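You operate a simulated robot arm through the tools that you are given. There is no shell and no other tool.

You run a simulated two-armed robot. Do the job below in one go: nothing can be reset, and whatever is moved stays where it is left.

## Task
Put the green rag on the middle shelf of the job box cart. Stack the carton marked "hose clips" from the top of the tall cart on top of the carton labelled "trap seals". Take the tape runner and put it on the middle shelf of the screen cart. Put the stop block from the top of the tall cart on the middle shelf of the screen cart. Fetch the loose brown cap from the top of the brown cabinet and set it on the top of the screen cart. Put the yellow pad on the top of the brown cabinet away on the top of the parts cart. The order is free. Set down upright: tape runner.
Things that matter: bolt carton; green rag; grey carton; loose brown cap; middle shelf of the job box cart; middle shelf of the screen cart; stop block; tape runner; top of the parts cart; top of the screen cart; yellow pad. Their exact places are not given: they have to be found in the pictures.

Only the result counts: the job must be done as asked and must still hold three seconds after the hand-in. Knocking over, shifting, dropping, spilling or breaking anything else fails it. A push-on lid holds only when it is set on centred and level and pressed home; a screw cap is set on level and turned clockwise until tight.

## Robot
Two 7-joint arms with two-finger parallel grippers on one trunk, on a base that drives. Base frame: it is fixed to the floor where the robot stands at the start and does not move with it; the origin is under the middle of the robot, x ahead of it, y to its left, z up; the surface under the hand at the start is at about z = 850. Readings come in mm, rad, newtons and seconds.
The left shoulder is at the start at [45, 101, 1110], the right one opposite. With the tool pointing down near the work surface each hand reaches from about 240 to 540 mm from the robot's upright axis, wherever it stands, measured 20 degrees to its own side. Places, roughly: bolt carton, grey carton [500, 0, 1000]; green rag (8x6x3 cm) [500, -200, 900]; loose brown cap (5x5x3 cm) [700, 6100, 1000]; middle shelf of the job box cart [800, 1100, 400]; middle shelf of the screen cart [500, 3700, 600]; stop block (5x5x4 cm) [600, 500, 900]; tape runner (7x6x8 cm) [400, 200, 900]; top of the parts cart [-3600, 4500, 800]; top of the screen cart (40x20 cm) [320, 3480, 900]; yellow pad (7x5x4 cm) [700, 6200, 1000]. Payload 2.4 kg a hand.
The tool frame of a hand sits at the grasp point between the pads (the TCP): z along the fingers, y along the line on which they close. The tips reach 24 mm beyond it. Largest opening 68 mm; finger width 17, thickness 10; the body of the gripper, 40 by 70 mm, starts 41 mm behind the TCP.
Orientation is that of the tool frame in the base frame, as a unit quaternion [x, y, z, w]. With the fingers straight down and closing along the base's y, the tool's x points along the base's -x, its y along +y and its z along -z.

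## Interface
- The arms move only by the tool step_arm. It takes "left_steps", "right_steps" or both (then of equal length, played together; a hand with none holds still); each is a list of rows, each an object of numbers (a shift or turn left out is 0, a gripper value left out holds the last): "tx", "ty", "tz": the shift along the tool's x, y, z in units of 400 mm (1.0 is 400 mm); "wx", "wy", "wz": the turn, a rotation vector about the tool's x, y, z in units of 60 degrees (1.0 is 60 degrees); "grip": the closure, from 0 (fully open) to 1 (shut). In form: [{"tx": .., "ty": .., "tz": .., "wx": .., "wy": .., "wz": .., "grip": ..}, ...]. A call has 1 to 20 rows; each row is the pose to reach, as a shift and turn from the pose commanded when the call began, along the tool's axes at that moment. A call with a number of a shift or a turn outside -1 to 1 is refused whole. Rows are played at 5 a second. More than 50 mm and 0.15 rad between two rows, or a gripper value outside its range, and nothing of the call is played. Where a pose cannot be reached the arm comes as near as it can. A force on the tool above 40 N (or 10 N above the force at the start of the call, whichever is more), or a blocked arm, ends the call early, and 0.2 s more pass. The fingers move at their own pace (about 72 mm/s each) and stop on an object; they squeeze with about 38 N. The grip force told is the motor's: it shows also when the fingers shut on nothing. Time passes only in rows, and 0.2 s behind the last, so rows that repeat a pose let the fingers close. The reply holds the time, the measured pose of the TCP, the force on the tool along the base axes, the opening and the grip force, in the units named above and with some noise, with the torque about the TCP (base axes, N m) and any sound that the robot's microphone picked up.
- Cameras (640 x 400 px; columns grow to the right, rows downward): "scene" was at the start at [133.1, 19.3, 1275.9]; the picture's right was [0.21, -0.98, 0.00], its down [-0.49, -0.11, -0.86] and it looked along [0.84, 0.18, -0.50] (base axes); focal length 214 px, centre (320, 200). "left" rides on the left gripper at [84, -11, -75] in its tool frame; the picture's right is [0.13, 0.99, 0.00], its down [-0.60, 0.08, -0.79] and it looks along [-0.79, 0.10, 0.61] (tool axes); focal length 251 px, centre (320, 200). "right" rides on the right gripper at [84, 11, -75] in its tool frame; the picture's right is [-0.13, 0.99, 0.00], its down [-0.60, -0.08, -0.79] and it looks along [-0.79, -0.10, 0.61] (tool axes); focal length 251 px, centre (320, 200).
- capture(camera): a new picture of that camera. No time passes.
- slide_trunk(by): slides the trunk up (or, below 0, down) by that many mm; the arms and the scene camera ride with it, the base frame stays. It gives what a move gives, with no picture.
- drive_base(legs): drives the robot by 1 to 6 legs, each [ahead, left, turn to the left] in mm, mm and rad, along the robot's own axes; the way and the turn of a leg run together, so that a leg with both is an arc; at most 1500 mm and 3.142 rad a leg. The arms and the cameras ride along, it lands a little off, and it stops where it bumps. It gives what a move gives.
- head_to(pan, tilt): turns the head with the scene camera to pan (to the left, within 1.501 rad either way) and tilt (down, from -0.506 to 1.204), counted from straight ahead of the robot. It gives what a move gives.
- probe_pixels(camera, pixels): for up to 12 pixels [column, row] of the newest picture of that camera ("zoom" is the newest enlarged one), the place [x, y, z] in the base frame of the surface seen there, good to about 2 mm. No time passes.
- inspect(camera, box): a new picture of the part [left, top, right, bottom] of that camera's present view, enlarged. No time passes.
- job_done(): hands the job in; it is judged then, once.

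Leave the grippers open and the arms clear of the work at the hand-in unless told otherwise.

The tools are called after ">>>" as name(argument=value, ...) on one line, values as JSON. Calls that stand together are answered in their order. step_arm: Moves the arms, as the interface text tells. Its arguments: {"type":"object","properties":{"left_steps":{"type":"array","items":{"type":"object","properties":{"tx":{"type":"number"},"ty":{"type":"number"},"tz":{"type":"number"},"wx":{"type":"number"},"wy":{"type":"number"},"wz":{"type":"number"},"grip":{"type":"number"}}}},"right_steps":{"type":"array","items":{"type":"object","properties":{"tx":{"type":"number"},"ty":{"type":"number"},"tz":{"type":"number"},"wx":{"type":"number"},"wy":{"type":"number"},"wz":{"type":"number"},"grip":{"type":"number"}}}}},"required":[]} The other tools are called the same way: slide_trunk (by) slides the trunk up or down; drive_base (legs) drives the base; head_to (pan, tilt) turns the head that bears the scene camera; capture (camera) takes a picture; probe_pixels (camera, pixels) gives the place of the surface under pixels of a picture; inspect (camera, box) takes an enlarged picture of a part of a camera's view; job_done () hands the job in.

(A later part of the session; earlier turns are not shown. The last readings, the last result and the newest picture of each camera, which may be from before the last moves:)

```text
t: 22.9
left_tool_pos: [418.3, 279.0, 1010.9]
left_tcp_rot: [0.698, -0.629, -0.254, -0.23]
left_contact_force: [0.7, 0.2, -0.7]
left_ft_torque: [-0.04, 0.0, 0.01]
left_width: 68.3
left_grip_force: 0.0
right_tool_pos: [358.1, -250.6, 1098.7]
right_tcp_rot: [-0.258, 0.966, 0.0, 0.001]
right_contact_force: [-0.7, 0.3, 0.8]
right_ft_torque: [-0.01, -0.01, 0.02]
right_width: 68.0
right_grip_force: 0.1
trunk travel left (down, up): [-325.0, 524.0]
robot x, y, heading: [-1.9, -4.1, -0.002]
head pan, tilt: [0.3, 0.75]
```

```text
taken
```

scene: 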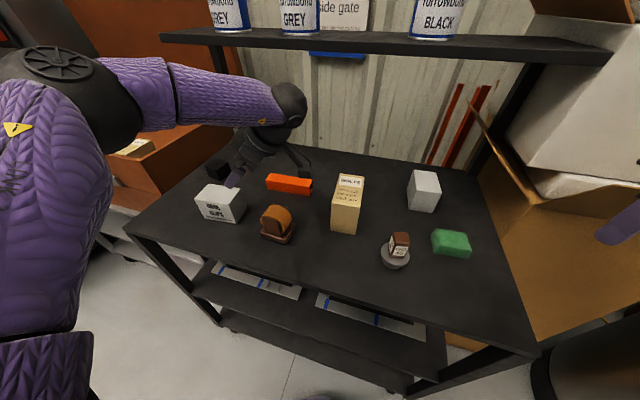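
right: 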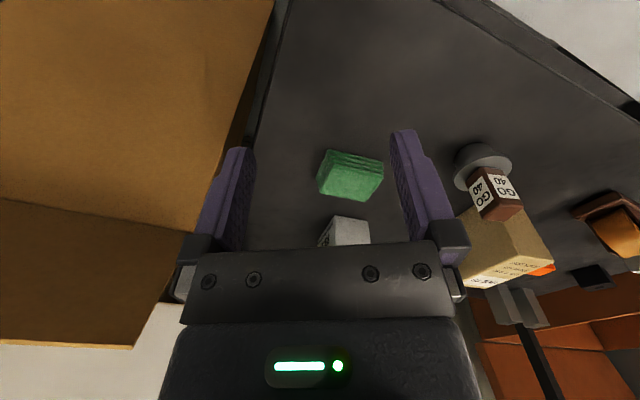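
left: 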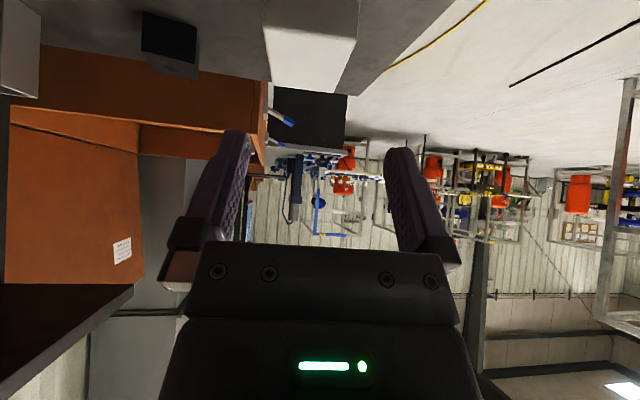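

Camera looks almost level along +y; the carton is just ahead. I advance 80 mm along the fingers with 9 mm lateral correction and check.

>>> step_arm(left_steps=[{"ty": -0.0228, "tz": 0.04}, {"ty": -0.0228, "tz": 0.1}, {"ty": -0.0228, "tz": 0.16}, {"ty": -0.0228, "tz": 0.2}, {"ty": -0.0228, "tz": 0.2}])

>>> inspect(camera="left", box=[160, 0, 480, 200])

>>> inspect(camera="scene", box=[140, 100, 340, 260])

```text
t: 24.1
left_tool_pos: [420.7, 332.3, 951.0]
left_tcp_rot: [0.698, -0.63, -0.254, -0.229]
left_contact_force: [0.3, -0.4, -0.1]
left_ft_torque: [0.02, -0.02, 0.02]
left_width: 68.1
left_grip_force: 0.1
right_tool_pos: [356.9, -250.4, 1099.3]
right_tcp_rot: [-0.258, 0.966, 0.0, 0.0]
right_contact_force: [-0.4, 0.0, 0.5]
right_ft_torque: [0.02, 0.0, 0.0]
right_width: 68.0
right_grip_force: 0.1
trunk travel left (down, up): [-325.0, 524.0]
robot x, y, heading: [0.2, 1.7, 0.0]
head pan, tilt: [0.3, 0.75]
```

```text
2.00 times, centred on (320, 100) of left
```

zoom: 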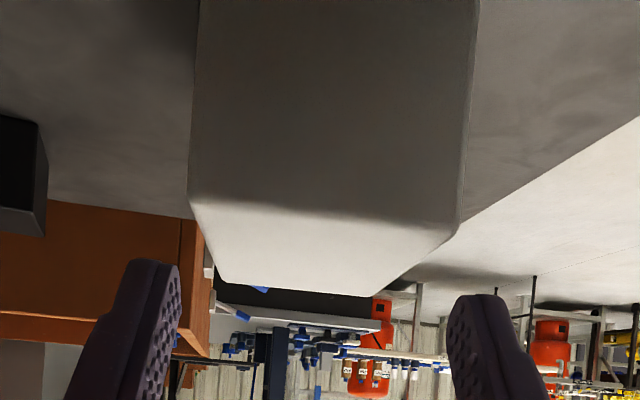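

```text
2.50 times, centred on (240, 180) of scene
```

zoom: 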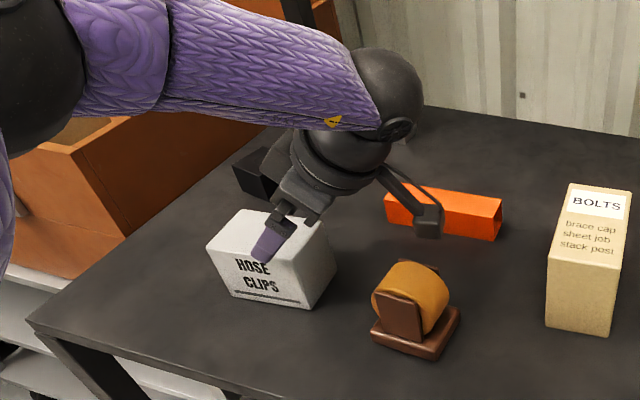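

Centred within ~1–2 mm and parallel. I advance the last 60 mm and then close.

>>> step_arm(left_steps=[{"tz": 0.05, "grip": 0}, {"tz": 0.1, "grip": 0}, {"tz": 0.15, "grip": 0}, {"tz": 0.15, "grip": 0}])

```text
t: 25.1
left_tool_pos: [418.8, 371.5, 904.0]
left_tcp_rot: [0.697, -0.629, -0.255, -0.23]
left_contact_force: [0.4, 0.7, -0.1]
left_ft_torque: [-0.01, -0.01, 0.0]
left_width: 67.9
left_grip_force: 0.1
right_tool_pos: [357.4, -249.7, 1099.0]
right_tcp_rot: [-0.258, 0.966, 0.0, 0.001]
right_contact_force: [0.3, 0.2, 0.3]
right_ft_torque: [0.0, 0.02, -0.03]
right_width: 67.9
right_grip_force: 0.1
trunk travel left (down, up): [-325.0, 524.0]
robot x, y, heading: [0.2, -0.2, 0.001]
head pan, tilt: [0.3, 0.75]
```

At (418.8,371.5,904) with no contact. Close the gripper.

>>> step_arm(left_steps=[{"grip": 0.3}, {"grip": 0.6}, {"grip": 1}, {"grip": 1}, {"grip": 1}])

>>> inspect(camera="scene", box=[140, 100, 340, 260])

```text
t: 26.3
left_tool_pos: [419.4, 371.0, 905.1]
left_tcp_rot: [0.697, -0.63, -0.254, -0.229]
left_contact_force: [1.5, 1.9, 1.8]
left_ft_torque: [0.2, -0.16, 0.03]
left_width: 59.8
left_grip_force: 38.3
right_tool_pos: [358.1, -250.4, 1099.5]
right_tcp_rot: [-0.258, 0.966, 0.001, 0.0]
right_contact_force: [0.3, 0.2, -0.1]
right_ft_torque: [0.0, -0.01, 0.01]
right_width: 68.0
right_grip_force: 0.0
trunk travel left (down, up): [-325.0, 524.0]
robot x, y, heading: [-0.8, 1.6, -0.003]
head pan, tilt: [0.3, 0.75]
```

```text
2.50 times, centred on (240, 180) of scene
```

zoom: 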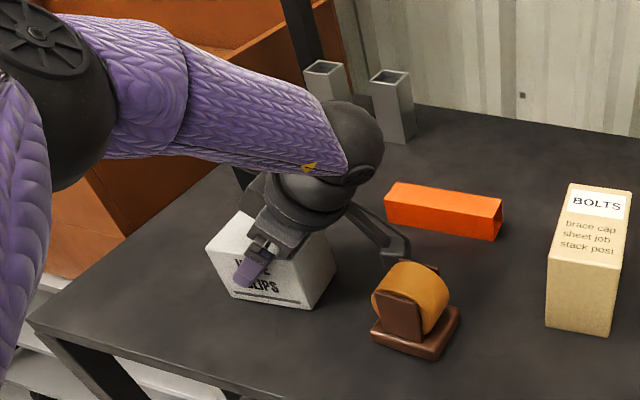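

Gripped (width 59.8, 38 N). The camera stalk is near the tape runner, so I lift straight up (base z) by 130 mm.

>>> step_arm(left_steps=[{"tx": -0.016, "tz": -0.019, "grip": 1}, {"tx": -0.048, "tz": -0.057}, {"tx": -0.1, "tz": -0.119}, {"tx": -0.15, "tz": -0.179}, {"tx": -0.209, "tz": -0.249}, {"tx": -0.209, "tz": -0.249}])

>>> capture(camera="scene")

```text
t: 27.7
left_tool_pos: [417.7, 372.4, 1035.0]
left_tcp_rot: [0.697, -0.63, -0.254, -0.23]
left_contact_force: [0.7, -0.3, -0.9]
left_ft_torque: [-0.02, -0.02, -0.01]
left_width: 59.5
left_grip_force: 38.2
right_tool_pos: [356.9, -250.5, 1099.9]
right_tcp_rot: [-0.259, 0.966, 0.001, 0.002]
right_contact_force: [0.1, -0.3, 0.6]
right_ft_torque: [0.0, -0.03, 0.0]
right_width: 68.3
right_grip_force: 0.0
trunk travel left (down, up): [-325.0, 524.0]
robot x, y, heading: [0.3, -0.7, 0.003]
head pan, tilt: [0.3, 0.75]
```

```text
taken
```

scene: 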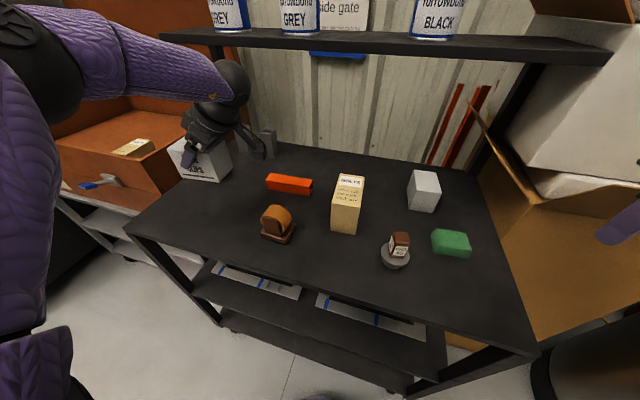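

Carton is up. I turn the hand by −60° about the vertical while drawing it to about (340,200,1060).

>>> step_arm(left_steps=[{"tx": 0.034, "ty": 0.03, "tz": -0.039, "wx": 0.08, "wz": 0.096}, {"tx": 0.068, "ty": 0.059, "tz": -0.077, "wx": 0.161, "wz": 0.1915}, {"tx": 0.101, "ty": 0.089, "tz": -0.116, "wx": 0.241, "wz": 0.287}, {"tx": 0.135, "ty": 0.1185, "tz": -0.1545, "wx": 0.321, "wz": 0.383}, {"tx": 0.169, "ty": 0.148, "tz": -0.193, "wx": 0.402, "wz": 0.479}, {"tx": 0.203, "ty": 0.178, "tz": -0.232, "wx": 0.482, "wz": 0.5745}, {"tx": 0.237, "ty": 0.207, "tz": -0.27, "wx": 0.562, "wz": 0.67}, {"tx": 0.2705, "ty": 0.237, "tz": -0.309, "wx": 0.643, "wz": 0.766}, {"tx": 0.2705, "ty": 0.237, "tz": -0.309, "wx": 0.643, "wz": 0.766}])

```text
t: 29.7
left_tool_pos: [341.4, 200.9, 1060.2]
left_tcp_rot: [-0.288, 0.894, 0.105, 0.326]
left_contact_force: [-1.1, 0.5, -1.5]
left_ft_torque: [-0.02, 0.04, 0.06]
left_width: 59.9
left_grip_force: 37.9
right_tool_pos: [357.6, -249.0, 1098.8]
right_tcp_rot: [-0.258, 0.966, 0.0, 0.001]
right_contact_force: [-1.0, -0.4, 0.1]
right_ft_torque: [0.04, -0.04, 0.0]
right_width: 68.1
right_grip_force: 0.1
trunk travel left (down, up): [-325.0, 524.0]
robot x, y, heading: [3.1, -1.9, 0.001]
head pan, tilt: [0.3, 0.75]
```

Now I turn the remaining −30.6°, and then check the room on the right before driving right.

>>> step_arm(left_steps=[{"wx": 0.082, "wz": 0.098}, {"wx": 0.164, "wz": 0.1955}, {"wx": 0.246, "wz": 0.293}, {"wx": 0.328, "wz": 0.391}, {"wx": 0.328, "wz": 0.391}])

>>> head_to(pan=-0.9, tilt=0.7)

>>> capture(camera="scene")

```text
t: 30.9
left_tool_pos: [339.9, 199.8, 1061.1]
left_tcp_rot: [-0.042, 0.939, 0.015, 0.342]
left_contact_force: [0.1, -0.3, -1.9]
left_ft_torque: [-0.01, 0.0, -0.01]
left_width: 59.7
left_grip_force: 38.2
right_tool_pos: [357.2, -249.9, 1099.6]
right_tcp_rot: [-0.258, 0.966, 0.0, 0.001]
right_contact_force: [0.9, 0.0, -0.6]
right_ft_torque: [0.0, 0.01, -0.01]
right_width: 68.1
right_grip_force: 0.1
trunk travel left (down, up): [-325.0, 524.0]
robot x, y, heading: [-3.9, 0.6, -0.002]
head pan, tilt: [0.3, 0.75]
```

```text
t: 32.3
left_tool_pos: [340.2, 200.6, 1060.7]
left_tcp_rot: [-0.043, 0.939, 0.015, 0.342]
left_contact_force: [0.0, -0.6, -1.2]
left_ft_torque: [-0.01, 0.0, 0.01]
left_width: 59.5
left_grip_force: 38.3
right_tool_pos: [356.4, -250.1, 1098.6]
right_tcp_rot: [-0.258, 0.966, 0.0, 0.001]
right_contact_force: [-0.2, -0.4, 0.4]
right_ft_torque: [-0.01, -0.03, -0.02]
right_width: 67.8
right_grip_force: 0.1
trunk travel left (down, up): [-325.0, 524.0]
robot x, y, heading: [-1.6, -2.9, -0.002]
head pan, tilt: [-0.901, 0.7]
```

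```text
taken
```

scene: 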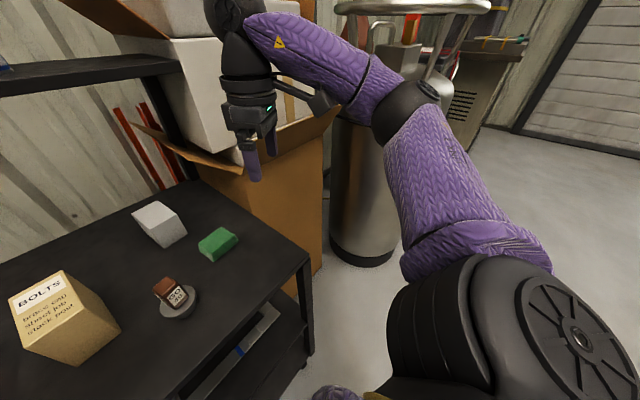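

>>> probe_pixels(camera="scene", pixels=[[345, 255], [385, 260], [340, 180], [420, 110], [325, 130], [300, 260], [310, 160], [450, 90], [440, 265], [405, 90], [290, 130]])

```text
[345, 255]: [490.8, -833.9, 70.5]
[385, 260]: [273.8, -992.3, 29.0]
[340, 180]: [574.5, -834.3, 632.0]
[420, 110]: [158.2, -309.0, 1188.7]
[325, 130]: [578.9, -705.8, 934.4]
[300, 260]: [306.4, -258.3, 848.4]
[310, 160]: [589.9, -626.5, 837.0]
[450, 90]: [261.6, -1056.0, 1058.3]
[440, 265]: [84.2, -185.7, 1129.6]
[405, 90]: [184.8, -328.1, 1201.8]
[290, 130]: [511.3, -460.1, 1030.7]
```

The tank is far enough; a box flap reaches to x≈511, y≈−460, z≈1031. I pull the right hand back a bit (to about (280,−230,1100)), facing forward.

>>> step_arm(right_steps=[{"tx": 0.035, "ty": 0.035, "wz": 0.125}, {"tx": 0.071, "ty": 0.07, "wz": 0.25}, {"tx": 0.106, "ty": 0.105, "wz": 0.375}, {"tx": 0.142, "ty": 0.1395, "wz": 0.5}, {"tx": 0.142, "ty": 0.1395, "wz": 0.5}])

>>> drive_base(legs=[[0, -170, 0]])

>>> head_to(pan=0.0, tilt=0.7)

>>> capture(camera="scene")

```text
t: 33.5
left_tool_pos: [339.6, 201.0, 1061.9]
left_tcp_rot: [-0.042, 0.939, 0.015, 0.342]
left_contact_force: [-0.1, 0.2, -1.4]
left_ft_torque: [-0.01, 0.01, 0.01]
left_width: 59.6
left_grip_force: 38.1
right_tool_pos: [277.8, -231.2, 1098.1]
right_tcp_rot: [0.001, 1.0, 0.0, 0.0]
right_contact_force: [-0.5, -0.3, 0.4]
right_ft_torque: [0.0, -0.03, 0.01]
right_width: 68.1
right_grip_force: 0.0
trunk travel left (down, up): [-325.0, 524.0]
robot x, y, heading: [1.4, 0.0, 0.002]
head pan, tilt: [-0.901, 0.7]
```

```text
t: 35.0
left_tool_pos: [340.7, 29.8, 1061.1]
left_tcp_rot: [-0.043, 0.939, 0.016, 0.342]
left_contact_force: [-0.3, 0.3, -1.4]
left_ft_torque: [-0.02, -0.02, -0.02]
left_width: 59.5
left_grip_force: 38.0
right_tool_pos: [278.5, -401.5, 1097.3]
right_tcp_rot: [0.0, 1.0, 0.001, 0.0]
right_contact_force: [-0.9, -0.1, 0.0]
right_ft_torque: [0.04, -0.01, -0.01]
right_width: 67.9
right_grip_force: 0.0
trunk travel left (down, up): [-325.0, 524.0]
robot x, y, heading: [-2.2, -170.4, 0.004]
head pan, tilt: [-0.901, 0.7]
```

```text
t: 36.2
left_tool_pos: [341.4, 29.9, 1061.2]
left_tcp_rot: [-0.042, 0.939, 0.015, 0.342]
left_contact_force: [-0.1, -0.2, -2.3]
left_ft_torque: [-0.02, 0.0, 0.03]
left_width: 59.8
left_grip_force: 38.2
right_tool_pos: [278.7, -399.8, 1098.0]
right_tcp_rot: [0.0, 1.0, 0.001, 0.0]
right_contact_force: [0.1, 0.3, -0.1]
right_ft_torque: [0.05, 0.02, 0.0]
right_width: 68.1
right_grip_force: 0.0
trunk travel left (down, up): [-325.0, 524.0]
robot x, y, heading: [-0.7, -169.8, -0.004]
head pan, tilt: [0.0, 0.7]
```

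```text
taken
```

scene: 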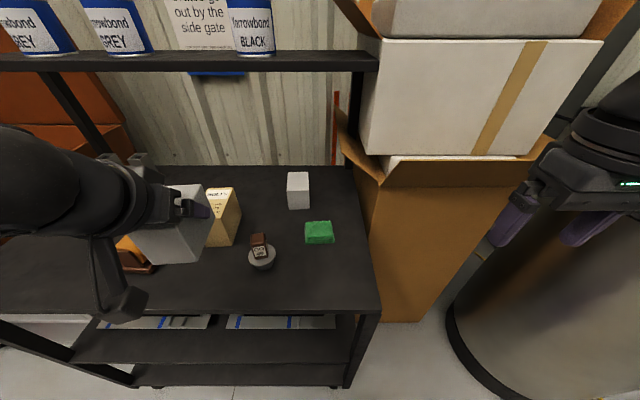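

Drive was accurate. Now I carry the carton over the grey one: TCP to (616,−107,1010).

>>> step_arm(left_steps=[{"tx": -0.0421, "ty": -0.0402, "tz": 0.052}, {"tx": -0.0842, "ty": -0.0804, "tz": 0.104}, {"tx": -0.1263, "ty": -0.1206, "tz": 0.156}, {"tx": -0.1684, "ty": -0.1608, "tz": 0.208}, {"tx": -0.2105, "ty": -0.201, "tz": 0.26}, {"tx": -0.2526, "ty": -0.2412, "tz": 0.312}, {"tx": -0.2947, "ty": -0.2814, "tz": 0.364}, {"tx": -0.3368, "ty": -0.3216, "tz": 0.416}, {"tx": -0.3789, "ty": -0.3618, "tz": 0.468}, {"tx": -0.421, "ty": -0.402, "tz": 0.52}, {"tx": -0.421, "ty": -0.402, "tz": 0.52}])

>>> capture(camera="scene")

>>> capture(camera="left")

```text
t: 38.6
left_tool_pos: [523.0, -34.0, 1022.0]
left_tcp_rot: [-0.043, 0.939, 0.016, 0.342]
left_contact_force: [-0.3, -0.3, -1.7]
left_ft_torque: [-0.01, -0.02, -0.01]
left_width: 59.6
left_grip_force: 37.8
left hand out of reach, approached as far as the arm can: row 7, 8, 9, 10, 11
right_tool_pos: [278.9, -401.4, 1097.5]
right_tcp_rot: [0.0, 1.0, 0.0, 0.001]
right_contact_force: [-0.1, 0.3, -0.9]
right_ft_torque: [-0.04, -0.02, 0.02]
right_width: 67.9
right_grip_force: 0.1
trunk travel left (down, up): [-325.0, 524.0]
robot x, y, heading: [-0.9, -168.0, -0.001]
head pan, tilt: [0.0, 0.7]
```

```text
taken
```

scene: 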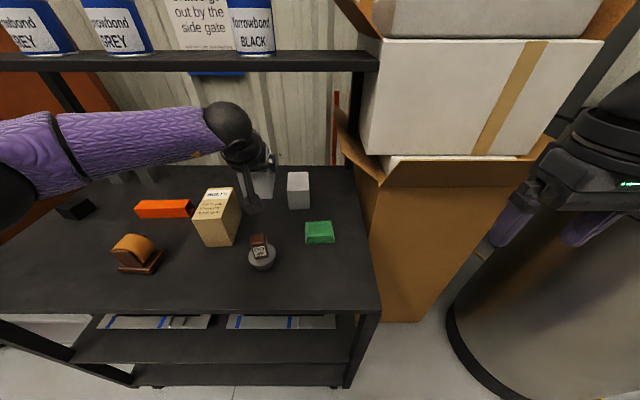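

```text
taken
```

left: 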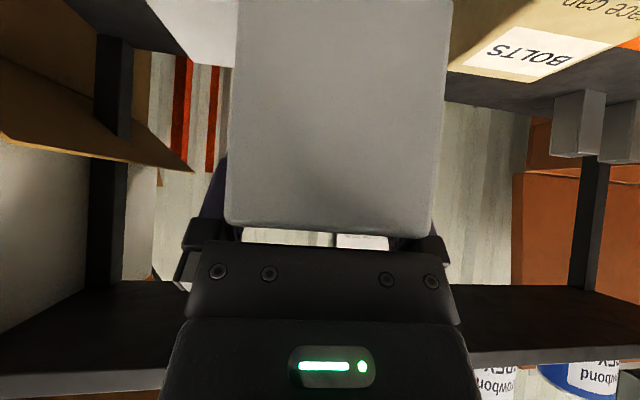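

Reach stops at (523,−34). I probe the arm's links to understand its posture.

>>> probe_pixels(camera="scene", pixels=[[228, 120], [130, 135], [60, 145], [15, 170], [5, 200], [245, 170], [262, 185], [297, 175], [245, 200]])

>>> head_to(pan=0.9, tilt=0.5)

>>> capture(camera="scene")

```text
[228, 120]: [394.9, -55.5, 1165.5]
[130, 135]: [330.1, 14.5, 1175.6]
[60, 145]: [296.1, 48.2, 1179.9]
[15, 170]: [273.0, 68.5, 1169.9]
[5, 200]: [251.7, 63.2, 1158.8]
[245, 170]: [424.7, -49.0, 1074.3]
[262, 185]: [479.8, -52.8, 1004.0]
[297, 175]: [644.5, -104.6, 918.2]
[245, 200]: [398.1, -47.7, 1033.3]
```

```text
t: 39.8
left_tool_pos: [522.0, -34.1, 1022.5]
left_tcp_rot: [-0.042, 0.939, 0.016, 0.341]
left_contact_force: [0.3, -0.4, -1.8]
left_ft_torque: [-0.01, 0.03, 0.03]
left_width: 59.7
left_grip_force: 37.6
right_tool_pos: [278.5, -400.6, 1097.3]
right_tcp_rot: [0.0, 1.0, 0.001, 0.0]
right_contact_force: [-0.1, 0.0, 0.3]
right_ft_torque: [0.02, -0.02, -0.01]
right_width: 68.0
right_grip_force: 0.2
trunk travel left (down, up): [-325.0, 524.0]
robot x, y, heading: [2.1, -167.8, 0.006]
head pan, tilt: [0.901, 0.499]
```

```text
taken
```

scene: 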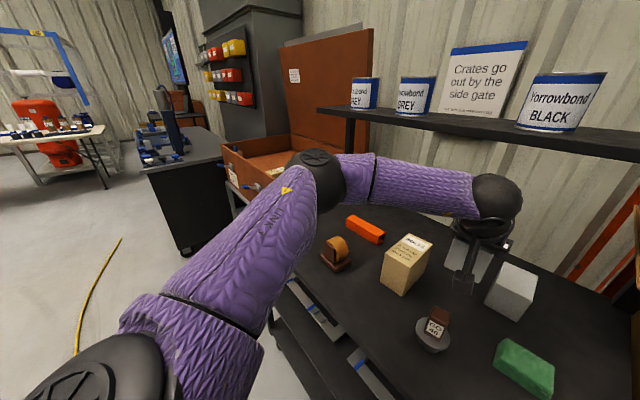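

The elbow is still quite bent, so the limit is a wrist limit near the body's middle. I test whether reach improves further to the hand's own side: TCP to (560,60,1040).

>>> step_arm(left_steps=[{"tx": -0.039, "ty": 0.075, "tz": 0.013}, {"tx": -0.077, "ty": 0.151, "tz": 0.025}, {"tx": -0.1155, "ty": 0.226, "tz": 0.038}, {"tx": -0.1155, "ty": 0.226, "tz": 0.038}])

```text
t: 40.8
left_tool_pos: [560.4, 62.1, 1039.8]
left_tcp_rot: [-0.042, 0.939, 0.015, 0.341]
left_contact_force: [0.4, 0.0, -1.4]
left_ft_torque: [-0.02, 0.01, 0.04]
left_width: 59.5
left_grip_force: 38.1
right_tool_pos: [279.1, -401.3, 1097.4]
right_tcp_rot: [0.0, 1.0, 0.0, -0.001]
right_contact_force: [0.4, -0.1, 0.1]
right_ft_torque: [-0.03, -0.02, 0.0]
right_width: 67.8
right_grip_force: 0.1
trunk travel left (down, up): [-325.0, 524.0]
robot x, y, heading: [2.5, -167.5, 0.005]
head pan, tilt: [0.901, 0.499]
```

(560,62) reached fine. Test 40 mm further forward.

>>> step_arm(left_steps=[{"tx": -0.038, "tz": 0.032}, {"tx": -0.0763, "tz": 0.064}, {"tx": -0.0763, "tz": 0.064}])

```text
t: 41.6
left_tool_pos: [574.3, 69.3, 1040.3]
left_tcp_rot: [-0.042, 0.939, 0.015, 0.342]
left_contact_force: [0.1, 0.1, -2.4]
left_ft_torque: [0.0, -0.03, -0.01]
left_width: 59.6
left_grip_force: 37.9
left hand out of reach, approached as far as the arm can: row 1, 2, 3
right_tool_pos: [279.4, -401.4, 1097.5]
right_tcp_rot: [0.0, 1.0, 0.001, -0.001]
right_contact_force: [-0.1, -0.5, 0.1]
right_ft_torque: [0.0, 0.0, -0.07]
right_width: 68.3
right_grip_force: 0.0
trunk travel left (down, up): [-325.0, 524.0]
robot x, y, heading: [-0.0, -173.0, -0.001]
head pan, tilt: [0.901, 0.499]
```

Rel. reach (574,239) works. So I drive right 172 mm and forward 42 mm with the carton held high (bottom ≈984, everything below is ≤944), which brings it over the grey carton.

>>> drive_base(legs=[[0, -172, 0], [42, 0, 0]])

>>> head_to(pan=0.5, tilt=0.6)

>>> capture(camera="scene")

>>> capture(camera="left")

```text
t: 43.5
left_tool_pos: [616.8, -104.1, 1040.1]
left_tcp_rot: [-0.044, 0.938, 0.016, 0.342]
left_contact_force: [0.0, -0.5, -0.4]
left_ft_torque: [-0.02, -0.04, 0.02]
left_width: 59.7
left_grip_force: 37.8
right_tool_pos: [323.3, -575.1, 1098.0]
right_tcp_rot: [-0.002, 1.0, 0.001, -0.001]
right_contact_force: [1.4, 0.3, -0.6]
right_ft_torque: [0.03, 0.02, 0.03]
right_width: 67.8
right_grip_force: 0.2
trunk travel left (down, up): [-325.0, 524.0]
robot x, y, heading: [41.2, -346.2, 0.007]
head pan, tilt: [0.901, 0.499]
```

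```text
t: 44.4
left_tool_pos: [617.6, -103.6, 1039.9]
left_tcp_rot: [-0.045, 0.939, 0.016, 0.342]
left_contact_force: [0.2, 0.4, -1.3]
left_ft_torque: [-0.02, 0.01, 0.0]
left_width: 59.8
left_grip_force: 38.6
right_tool_pos: [323.2, -575.4, 1098.1]
right_tcp_rot: [-0.003, 1.0, 0.0, 0.0]
right_contact_force: [0.8, 0.5, -0.1]
right_ft_torque: [0.0, 0.02, 0.03]
right_width: 68.1
right_grip_force: 0.0
trunk travel left (down, up): [-325.0, 524.0]
robot x, y, heading: [43.9, -344.7, 0.006]
head pan, tilt: [0.499, 0.6]
```

```text
taken
```

scene: 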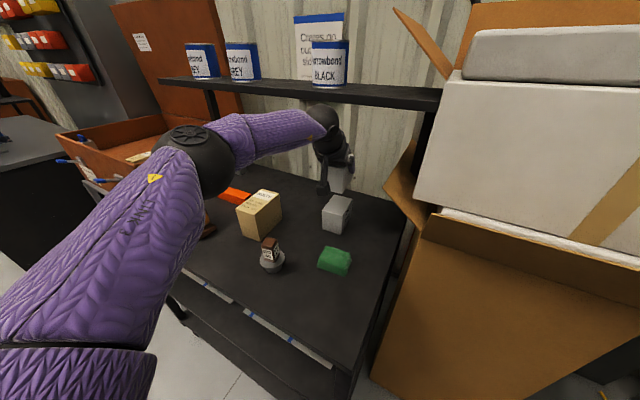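

```text
taken
```

left: 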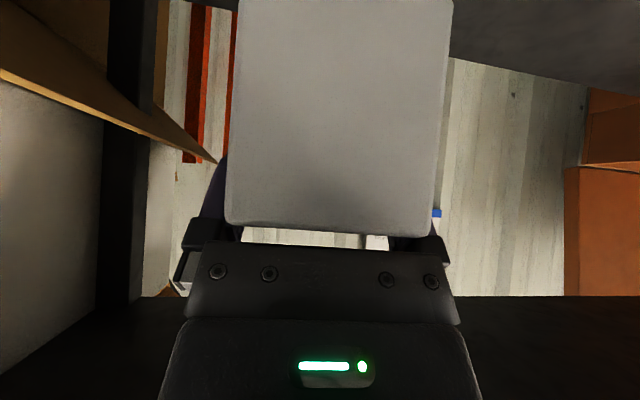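

The carton hangs right above the grey one. I lower it to about 5 mm above contact (TCP z≈980).

>>> step_arm(left_steps=[{"tx": 0.033, "ty": -0.005, "tz": 0.038}, {"tx": 0.066, "ty": -0.005, "tz": 0.075}, {"tx": 0.0987, "ty": -0.005, "tz": 0.113}, {"tx": 0.0987, "ty": -0.005, "tz": 0.113}])

>>> inspect(camera="scene", box=[240, 90, 440, 290])

```text
t: 45.4
left_tool_pos: [610.6, -103.5, 982.0]
left_tcp_rot: [-0.046, 0.938, 0.016, 0.342]
left_contact_force: [0.8, 0.5, -1.2]
left_ft_torque: [0.0, -0.02, 0.03]
left_width: 59.9
left_grip_force: 37.7
left hand out of reach, approached as far as the arm can: row 3, 4
right_tool_pos: [323.4, -575.4, 1098.2]
right_tcp_rot: [-0.003, 1.0, 0.001, 0.0]
right_contact_force: [0.3, -0.1, -0.8]
right_ft_torque: [-0.01, 0.01, -0.03]
right_width: 67.8
right_grip_force: 0.0
trunk travel left (down, up): [-325.0, 524.0]
robot x, y, heading: [43.0, -342.1, 0.006]
head pan, tilt: [0.499, 0.6]
```

```text
2.00 times, centred on (340, 190) of scene
```

zoom: 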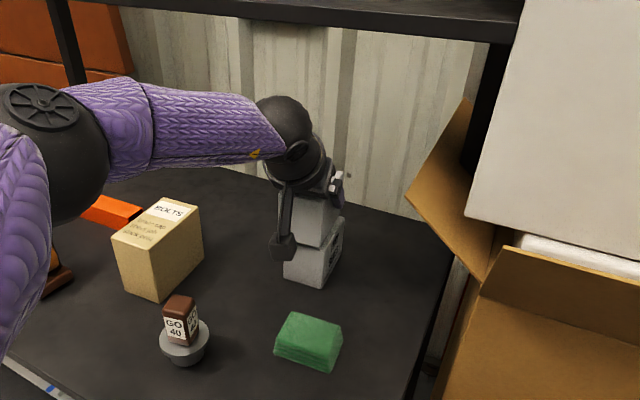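

Reach is at its limit ((610.6,−103.5,982)). I drive 12 mm forward (base front then ≈270, cart at 303) to get some room.

>>> drive_base(legs=[[12, 0, 0]])

```text
t: 46.2
left_tool_pos: [623.2, -104.6, 980.8]
left_tcp_rot: [-0.044, 0.939, 0.016, 0.342]
left_contact_force: [0.4, -0.3, -1.0]
left_ft_torque: [0.02, -0.02, 0.02]
left_width: 59.9
left_grip_force: 37.8
right_tool_pos: [336.2, -575.0, 1097.9]
right_tcp_rot: [-0.002, 1.0, 0.001, 0.0]
right_contact_force: [0.3, -0.4, -0.8]
right_ft_torque: [-0.01, 0.01, 0.03]
right_width: 68.0
right_grip_force: 0.1
trunk travel left (down, up): [-325.0, 524.0]
robot x, y, heading: [54.0, -344.9, 0.005]
head pan, tilt: [0.499, 0.6]
```

Now TCP (623,−105,981). I move 7 mm back and lower in small steps watching the force.

>>> step_arm(left_steps=[{"tx": 0.0184, "ty": -0.001, "tz": -0.0056}, {"tx": 0.0184, "ty": -0.001, "tz": -0.0056}, {"tx": 0.02, "ty": -0.001, "tz": -0.0037}, {"tx": 0.0216, "ty": -0.001, "tz": -0.0018}, {"tx": 0.0232, "ty": -0.001, "tz": 0.0001}, {"tx": 0.0232, "ty": -0.001, "tz": 0.0001}])

```text
t: 47.6
left_tool_pos: [615.4, -103.7, 977.0]
left_tcp_rot: [-0.044, 0.939, 0.016, 0.341]
left_contact_force: [-1.0, -0.5, -1.5]
left_ft_torque: [0.02, 0.02, 0.02]
left_width: 59.6
left_grip_force: 38.0
right_tool_pos: [334.8, -574.7, 1097.7]
right_tcp_rot: [-0.003, 1.0, 0.001, 0.0]
right_contact_force: [-0.4, 0.2, -0.4]
right_ft_torque: [0.0, 0.03, -0.02]
right_width: 68.0
right_grip_force: 0.1
trunk travel left (down, up): [-325.0, 524.0]
robot x, y, heading: [56.5, -346.1, 0.003]
head pan, tilt: [0.499, 0.6]
```

z=977, no contact yet. Continue in 1 mm steps.

>>> step_arm(left_steps=[{"tx": 0.0016, "tz": 0.0019}, {"tx": 0.0032, "tz": 0.0038}, {"tx": 0.0032, "tz": 0.0038}])

```text
t: 48.4
left_tool_pos: [616.5, -105.3, 974.6]
left_tcp_rot: [-0.044, 0.939, 0.016, 0.341]
left_contact_force: [-0.4, 0.3, -1.1]
left_ft_torque: [-0.02, -0.04, 0.02]
left_width: 59.8
left_grip_force: 38.0
right_tool_pos: [335.0, -575.6, 1097.4]
right_tcp_rot: [-0.002, 1.0, 0.001, 0.0]
right_contact_force: [0.1, -1.3, -0.4]
right_ft_torque: [0.0, -0.02, -0.04]
right_width: 67.8
right_grip_force: 0.0
trunk travel left (down, up): [-325.0, 524.0]
robot x, y, heading: [55.5, -344.6, 0.004]
head pan, tilt: [0.499, 0.6]
```

>>> step_arm(left_steps=[{"tx": 0.0016, "tz": 0.0019}, {"tx": 0.0016, "tz": 0.0019}, {"tx": 0.0032, "tz": 0.0038}, {"tx": 0.0032, "tz": 0.0038}])

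>>> inspect(camera="scene", box=[290, 120, 390, 240])

```text
t: 49.4
left_tool_pos: [615.0, -105.3, 975.0]
left_tcp_rot: [-0.044, 0.938, 0.015, 0.344]
left_contact_force: [6.6, 3.6, 23.0]
left_ft_torque: [0.07, 0.3, -0.05]
left_width: 59.5
left_grip_force: 37.8
right_tool_pos: [333.8, -574.5, 1098.5]
right_tcp_rot: [-0.002, 1.0, 0.001, 0.001]
right_contact_force: [-0.7, -0.1, -0.5]
right_ft_torque: [0.02, -0.01, -0.02]
right_width: 67.9
right_grip_force: 0.0
trunk travel left (down, up): [-325.0, 524.0]
robot x, y, heading: [55.6, -344.4, 0.009]
head pan, tilt: [0.499, 0.6]
```

```text
3.33 times, centred on (340, 180) of scene
```

zoom: 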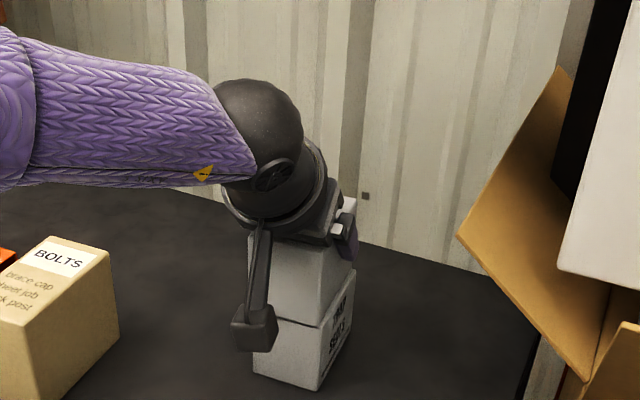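

Contact (23 N up). I ease up ~1 mm and open the fingers.

>>> step_arm(left_steps=[{"tx": -0.002, "tz": -0.0024, "grip": 1}, {"tx": -0.002, "tz": -0.0024, "grip": 0.6}, {"tx": -0.002, "tz": -0.0024, "grip": 0.3}, {"tx": -0.002, "tz": -0.0024, "grip": 0}, {"tx": -0.002, "tz": -0.0024, "grip": 0}, {"tx": -0.002, "tz": -0.0024, "grip": 0}])

>>> inspect(camera="scene", box=[290, 120, 390, 240])

```text
t: 50.8
left_tool_pos: [614.7, -105.1, 973.4]
left_tcp_rot: [-0.044, 0.939, 0.016, 0.342]
left_contact_force: [0.3, -0.1, 0.7]
left_ft_torque: [0.02, 0.03, 0.0]
left_width: 68.1
left_grip_force: 0.0
right_tool_pos: [334.2, -574.3, 1097.3]
right_tcp_rot: [-0.003, 1.0, 0.002, 0.0]
right_contact_force: [1.6, 1.2, -0.7]
right_ft_torque: [0.03, 0.0, -0.03]
right_width: 67.9
right_grip_force: 0.1
trunk travel left (down, up): [-325.0, 524.0]
robot x, y, heading: [45.8, -346.2, 0.007]
head pan, tilt: [0.499, 0.6]
```

```text
3.33 times, centred on (340, 180) of scene
```

zoom: 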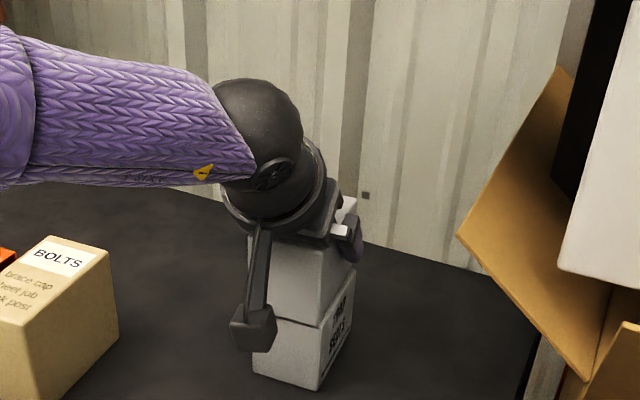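

Released (68 mm open, no force). Retreat along the finger axis, back and up.

>>> step_arm(left_steps=[{"tz": -0.05, "grip": 0}, {"tz": -0.1}, {"tz": -0.2}, {"tz": -0.3}, {"tz": -0.3}])

>>> capture(camera="scene")

>>> capture(camera="left")

```text
t: 52.0
left_tool_pos: [538.7, -112.5, 1067.1]
left_tcp_rot: [-0.045, 0.939, 0.016, 0.342]
left_contact_force: [0.2, -0.3, 0.2]
left_ft_torque: [0.03, 0.01, -0.02]
left_width: 67.8
left_grip_force: 0.0
right_tool_pos: [334.9, -574.5, 1096.8]
right_tcp_rot: [-0.003, 1.0, 0.0, 0.0]
right_contact_force: [-0.8, 0.1, 0.2]
right_ft_torque: [0.01, -0.01, -0.04]
right_width: 67.9
right_grip_force: 0.1
trunk travel left (down, up): [-325.0, 524.0]
robot x, y, heading: [54.3, -344.8, 0.005]
head pan, tilt: [0.499, 0.6]
```

```text
taken
```

scene: 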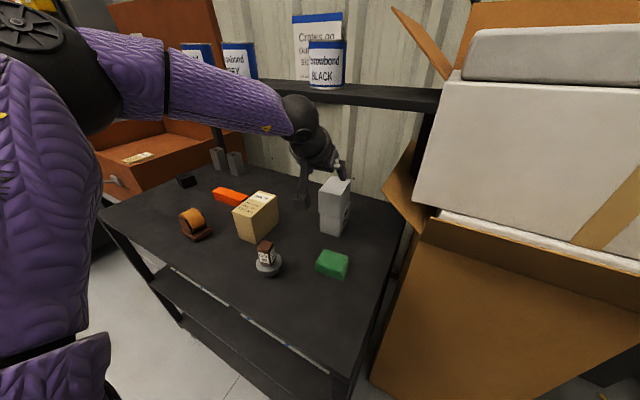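

```text
taken
```

left: 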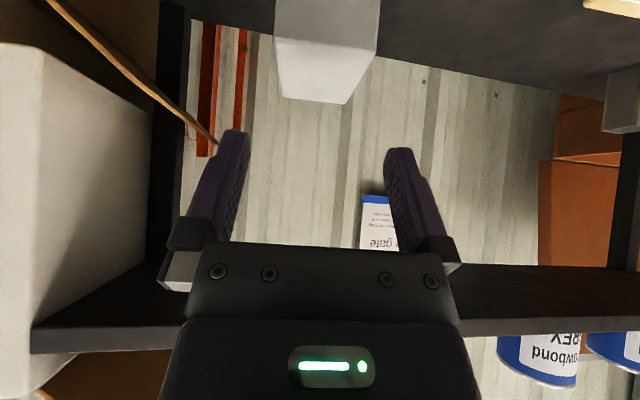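

The hose-clips carton stands on the grey one. Check the stack closely and measure the rag.

>>> inspect(camera="scene", box=[280, 150, 400, 290])

>>> probe_pixels(camera="scene", pixels=[[325, 183], [345, 183], [350, 190], [322, 190], [340, 200], [336, 186], [327, 225], [345, 220]])

```text
2.86 times, centred on (340, 220) of scene
```

zoom: 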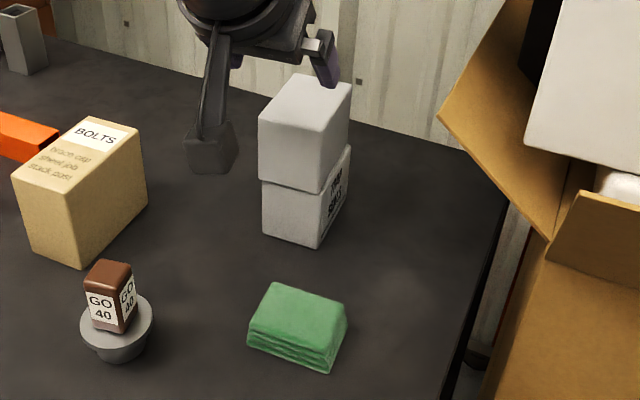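

```text
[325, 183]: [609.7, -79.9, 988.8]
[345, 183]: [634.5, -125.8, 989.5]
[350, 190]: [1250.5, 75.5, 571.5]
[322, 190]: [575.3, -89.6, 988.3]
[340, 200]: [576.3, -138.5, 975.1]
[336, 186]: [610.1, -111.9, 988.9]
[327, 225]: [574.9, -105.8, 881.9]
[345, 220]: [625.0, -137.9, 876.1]
```

Stack looks aligned (top z≈989 level). Now probe the rag outline in this enlarged picture.

>>> probe_pixels(camera="zoom", pixels=[[273, 287], [344, 302], [325, 345], [254, 322], [300, 310], [250, 345], [328, 370], [345, 325], [262, 300], [290, 335], [334, 325]])

```text
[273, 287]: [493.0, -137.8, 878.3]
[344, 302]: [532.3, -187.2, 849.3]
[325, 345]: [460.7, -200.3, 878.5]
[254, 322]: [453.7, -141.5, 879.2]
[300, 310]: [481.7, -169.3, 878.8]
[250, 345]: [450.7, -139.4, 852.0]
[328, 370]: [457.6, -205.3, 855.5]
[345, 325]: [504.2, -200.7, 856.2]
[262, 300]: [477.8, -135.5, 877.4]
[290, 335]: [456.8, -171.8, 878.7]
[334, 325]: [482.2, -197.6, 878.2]
```

Rag: about 67 mm along y, ~55 mm along x, top 879, turned ~6°. I'll pick it with the right hand facing outward (−y). First the left hand retracts to a neutral carry pose.

>>> step_arm(left_steps=[{"tx": 0.0475, "ty": 0.007, "tz": -0.069, "wy": 0.111}, {"tx": 0.095, "ty": 0.014, "tz": -0.137, "wy": 0.222}, {"tx": 0.1425, "ty": 0.021, "tz": -0.206, "wy": 0.333}, {"tx": 0.19, "ty": 0.028, "tz": -0.275, "wy": 0.444}, {"tx": 0.2375, "ty": 0.035, "tz": -0.343, "wy": 0.555}, {"tx": 0.285, "ty": 0.0415, "tz": -0.412, "wy": 0.667}, {"tx": 0.285, "ty": 0.0415, "tz": -0.412, "wy": 0.667}])

>>> drive_base(legs=[[-55, 0, 0], [0, 545, 0]])

>>> head_to(pan=0.9, tilt=0.6)

>>> capture(camera="scene")

```text
t: 53.6
left_tool_pos: [342.6, -112.8, 1117.9]
left_tcp_rot: [-0.047, 0.999, 0.0, 0.0]
left_contact_force: [-0.1, -0.4, 0.7]
left_ft_torque: [0.03, 0.0, -0.01]
left_width: 68.3
left_grip_force: 0.0
right_tool_pos: [335.0, -574.9, 1098.3]
right_tcp_rot: [-0.002, 1.0, 0.001, 0.0]
right_contact_force: [-0.1, -0.5, -0.6]
right_ft_torque: [0.01, 0.02, 0.0]
right_width: 67.9
right_grip_force: 0.1
trunk travel left (down, up): [-325.0, 524.0]
robot x, y, heading: [54.8, -345.8, 0.008]
head pan, tilt: [0.499, 0.6]
```

```text
t: 57.2
left_tool_pos: [283.8, 421.2, 1117.3]
left_tcp_rot: [-0.049, 0.999, 0.0, 0.0]
left_contact_force: [0.0, -0.5, -0.4]
left_ft_torque: [-0.04, 0.01, 0.02]
left_width: 68.0
left_grip_force: 0.3
right_tool_pos: [276.6, -40.3, 1099.0]
right_tcp_rot: [-0.004, 1.0, 0.001, 0.0]
right_contact_force: [-0.3, 0.0, 0.1]
right_ft_torque: [0.04, 0.04, 0.03]
right_width: 67.8
right_grip_force: 0.1
trunk travel left (down, up): [-325.0, 524.0]
robot x, y, heading: [-4.3, 188.2, 0.007]
head pan, tilt: [0.499, 0.6]
```

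```text
t: 58.1
left_tool_pos: [284.2, 421.5, 1117.8]
left_tcp_rot: [-0.049, 0.999, 0.0, 0.0]
left_contact_force: [0.1, -0.3, 0.4]
left_ft_torque: [0.04, 0.0, 0.0]
left_width: 68.2
left_grip_force: 0.0
right_tool_pos: [276.0, -41.6, 1098.4]
right_tcp_rot: [-0.005, 1.0, 0.001, 0.001]
right_contact_force: [-0.3, 0.2, -0.1]
right_ft_torque: [0.0, -0.01, -0.01]
right_width: 68.2
right_grip_force: 0.1
trunk travel left (down, up): [-325.0, 524.0]
robot x, y, heading: [-1.8, 189.0, 0.01]
head pan, tilt: [0.901, 0.6]
```

```text
taken
```

scene: 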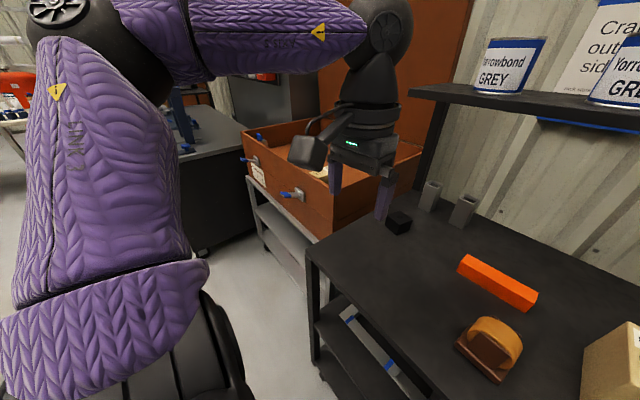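

Drive forward 55 mm, then turn the right hand outward (−84° yaw) above the rag area.

>>> drive_base(legs=[[55, 0, -0.008]])

>>> step_arm(right_steps=[{"tx": -0.018, "ty": -0.004, "tz": 0.008, "wz": 0.117}, {"tx": -0.037, "ty": -0.008, "tz": 0.016, "wz": 0.233}, {"tx": -0.055, "ty": -0.012, "tz": 0.024, "wz": 0.35}, {"tx": -0.074, "ty": -0.016, "tz": 0.032, "wz": 0.467}, {"tx": -0.0925, "ty": -0.02, "tz": 0.04, "wz": 0.583}, {"tx": -0.111, "ty": -0.024, "tz": 0.0475, "wz": 0.7}])

>>> step_arm(right_steps=[{"tx": -0.016, "ty": 0.0095, "tz": 0.008, "wz": 0.117}, {"tx": -0.033, "ty": 0.019, "tz": 0.016, "wz": 0.233}, {"tx": -0.049, "ty": 0.0285, "tz": 0.024, "wz": 0.35}, {"tx": -0.066, "ty": 0.038, "tz": 0.032, "wz": 0.467}, {"tx": -0.082, "ty": 0.0475, "tz": 0.04, "wz": 0.583}, {"tx": -0.0986, "ty": 0.057, "tz": 0.0475, "wz": 0.7}, {"tx": -0.0986, "ty": 0.057, "tz": 0.0475, "wz": 0.7}])

>>> capture(camera="right")

```text
t: 59.0
left_tool_pos: [340.5, 419.1, 1118.2]
left_tcp_rot: [-0.045, 0.999, 0.0, 0.0]
left_contact_force: [-0.7, 0.2, -0.6]
left_ft_torque: [0.05, 0.01, -0.01]
left_width: 67.8
left_grip_force: 0.0
right_tool_pos: [330.6, -43.1, 1097.6]
right_tcp_rot: [-0.001, 1.0, 0.0, 0.0]
right_contact_force: [-0.2, 0.4, -0.3]
right_ft_torque: [0.03, 0.01, -0.01]
right_width: 68.1
right_grip_force: 0.0
trunk travel left (down, up): [-325.0, 524.0]
robot x, y, heading: [50.8, 187.4, -0.006]
head pan, tilt: [0.901, 0.6]
```

```text
t: 60.4
left_tool_pos: [340.8, 418.8, 1117.9]
left_tcp_rot: [-0.046, 0.999, 0.001, 0.0]
left_contact_force: [-0.5, 0.1, 0.0]
left_ft_torque: [-0.03, 0.01, 0.01]
left_width: 68.0
left_grip_force: 0.0
right_tool_pos: [373.3, -52.3, 1078.7]
right_tcp_rot: [0.359, 0.933, 0.0, 0.0]
right_contact_force: [-0.5, 0.2, 0.2]
right_ft_torque: [0.01, -0.02, -0.02]
right_width: 68.2
right_grip_force: 0.1
trunk travel left (down, up): [-325.0, 524.0]
robot x, y, heading: [50.3, 189.1, 0.005]
head pan, tilt: [0.901, 0.6]
```

```text
t: 62.0
left_tool_pos: [339.8, 419.5, 1118.4]
left_tcp_rot: [-0.045, 0.999, 0.001, 0.0]
left_contact_force: [0.0, 0.6, 0.3]
left_ft_torque: [-0.02, 0.0, 0.02]
left_width: 68.1
left_grip_force: 0.1
right_tool_pos: [419.9, -60.9, 1060.6]
right_tcp_rot: [0.669, 0.743, 0.0, -0.001]
right_contact_force: [0.8, 0.2, 0.1]
right_ft_torque: [-0.01, 0.0, -0.01]
right_width: 67.7
right_grip_force: 0.1
trunk travel left (down, up): [-325.0, 524.0]
robot x, y, heading: [48.4, 186.3, 0.004]
head pan, tilt: [0.901, 0.6]
```

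```text
taken
```

right: 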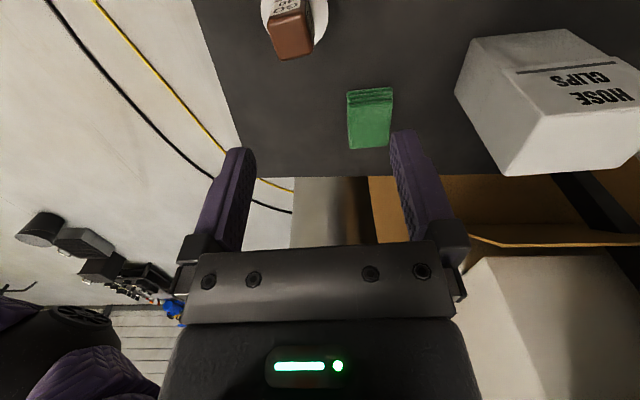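

>>> inspect(camera="right", box=[320, 70, 420, 170])

>>> probe_pixels(camera="zoom", pixels=[[272, 140], [432, 120], [437, 295], [280, 310], [350, 220], [350, 135], [270, 110], [430, 80], [355, 300], [278, 220], [434, 210]])

```text
4.00 times, centred on (370, 120) of right
```

zoom: 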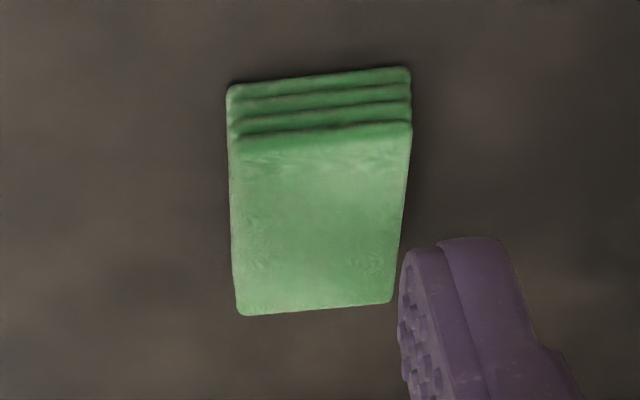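

```text
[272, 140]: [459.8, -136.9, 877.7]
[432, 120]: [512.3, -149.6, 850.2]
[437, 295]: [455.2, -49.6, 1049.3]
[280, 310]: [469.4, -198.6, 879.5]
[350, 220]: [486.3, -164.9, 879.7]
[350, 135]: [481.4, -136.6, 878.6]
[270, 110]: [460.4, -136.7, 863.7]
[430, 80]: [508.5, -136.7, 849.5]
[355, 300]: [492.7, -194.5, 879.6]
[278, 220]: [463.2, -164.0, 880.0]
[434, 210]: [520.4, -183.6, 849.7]
```

>>> probe_pixels(camera="zoom", pixels=[[233, 145], [237, 230], [243, 308], [407, 140], [402, 220], [390, 298], [233, 92], [406, 74], [315, 305], [320, 85], [228, 100], [411, 100]])

```text
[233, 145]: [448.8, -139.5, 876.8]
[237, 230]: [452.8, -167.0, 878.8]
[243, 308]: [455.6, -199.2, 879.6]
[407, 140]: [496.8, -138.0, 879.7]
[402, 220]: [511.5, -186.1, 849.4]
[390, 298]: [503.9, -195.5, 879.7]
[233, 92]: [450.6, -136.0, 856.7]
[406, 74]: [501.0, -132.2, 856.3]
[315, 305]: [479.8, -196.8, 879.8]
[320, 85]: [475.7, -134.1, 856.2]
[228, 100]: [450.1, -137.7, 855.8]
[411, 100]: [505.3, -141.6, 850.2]
```

Rag centre ≈(478,−167), yaw ψ≈−84°, matches the hand. Before choosing the tilt I look at the job box cart's shelves from here.

>>> head_to(pan=1.05, tilt=0.55)

>>> inspect(camera="scene", box=[180, 80, 480, 300])

```text
t: 62.7
left_tool_pos: [340.4, 418.4, 1118.3]
left_tcp_rot: [-0.046, 0.999, 0.0, 0.0]
left_contact_force: [0.9, 0.9, 0.0]
left_ft_torque: [0.01, 0.0, -0.01]
left_width: 68.4
left_grip_force: 0.1
right_tool_pos: [419.4, -61.3, 1060.7]
right_tcp_rot: [0.668, 0.744, 0.001, -0.001]
right_contact_force: [-0.6, 0.2, 0.5]
right_ft_torque: [-0.01, -0.01, 0.0]
right_width: 68.1
right_grip_force: 0.1
trunk travel left (down, up): [-325.0, 524.0]
robot x, y, heading: [48.9, 188.8, 0.004]
head pan, tilt: [1.051, 0.55]
```

```text
1.82 times, centred on (330, 190) of scene
```

zoom: 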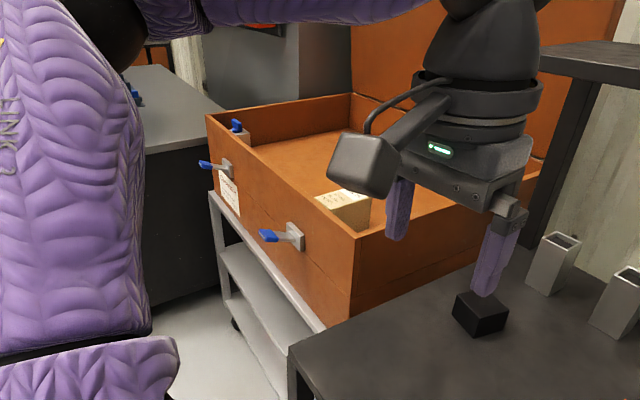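

>>> probe_pixels(camera="zoom", pixels=[[265, 310], [245, 265], [290, 345], [235, 290], [215, 200], [310, 320], [250, 345], [225, 180], [355, 240], [240, 235], [260, 330], [160, 200]])

```text
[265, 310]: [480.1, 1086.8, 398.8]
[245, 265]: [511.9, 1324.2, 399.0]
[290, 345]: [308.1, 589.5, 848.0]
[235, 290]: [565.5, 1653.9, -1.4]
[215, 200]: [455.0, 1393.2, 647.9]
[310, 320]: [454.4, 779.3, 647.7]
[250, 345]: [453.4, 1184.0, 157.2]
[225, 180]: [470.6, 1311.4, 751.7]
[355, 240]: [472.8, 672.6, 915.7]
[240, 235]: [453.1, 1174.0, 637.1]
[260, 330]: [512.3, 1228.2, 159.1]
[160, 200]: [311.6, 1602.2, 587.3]
```

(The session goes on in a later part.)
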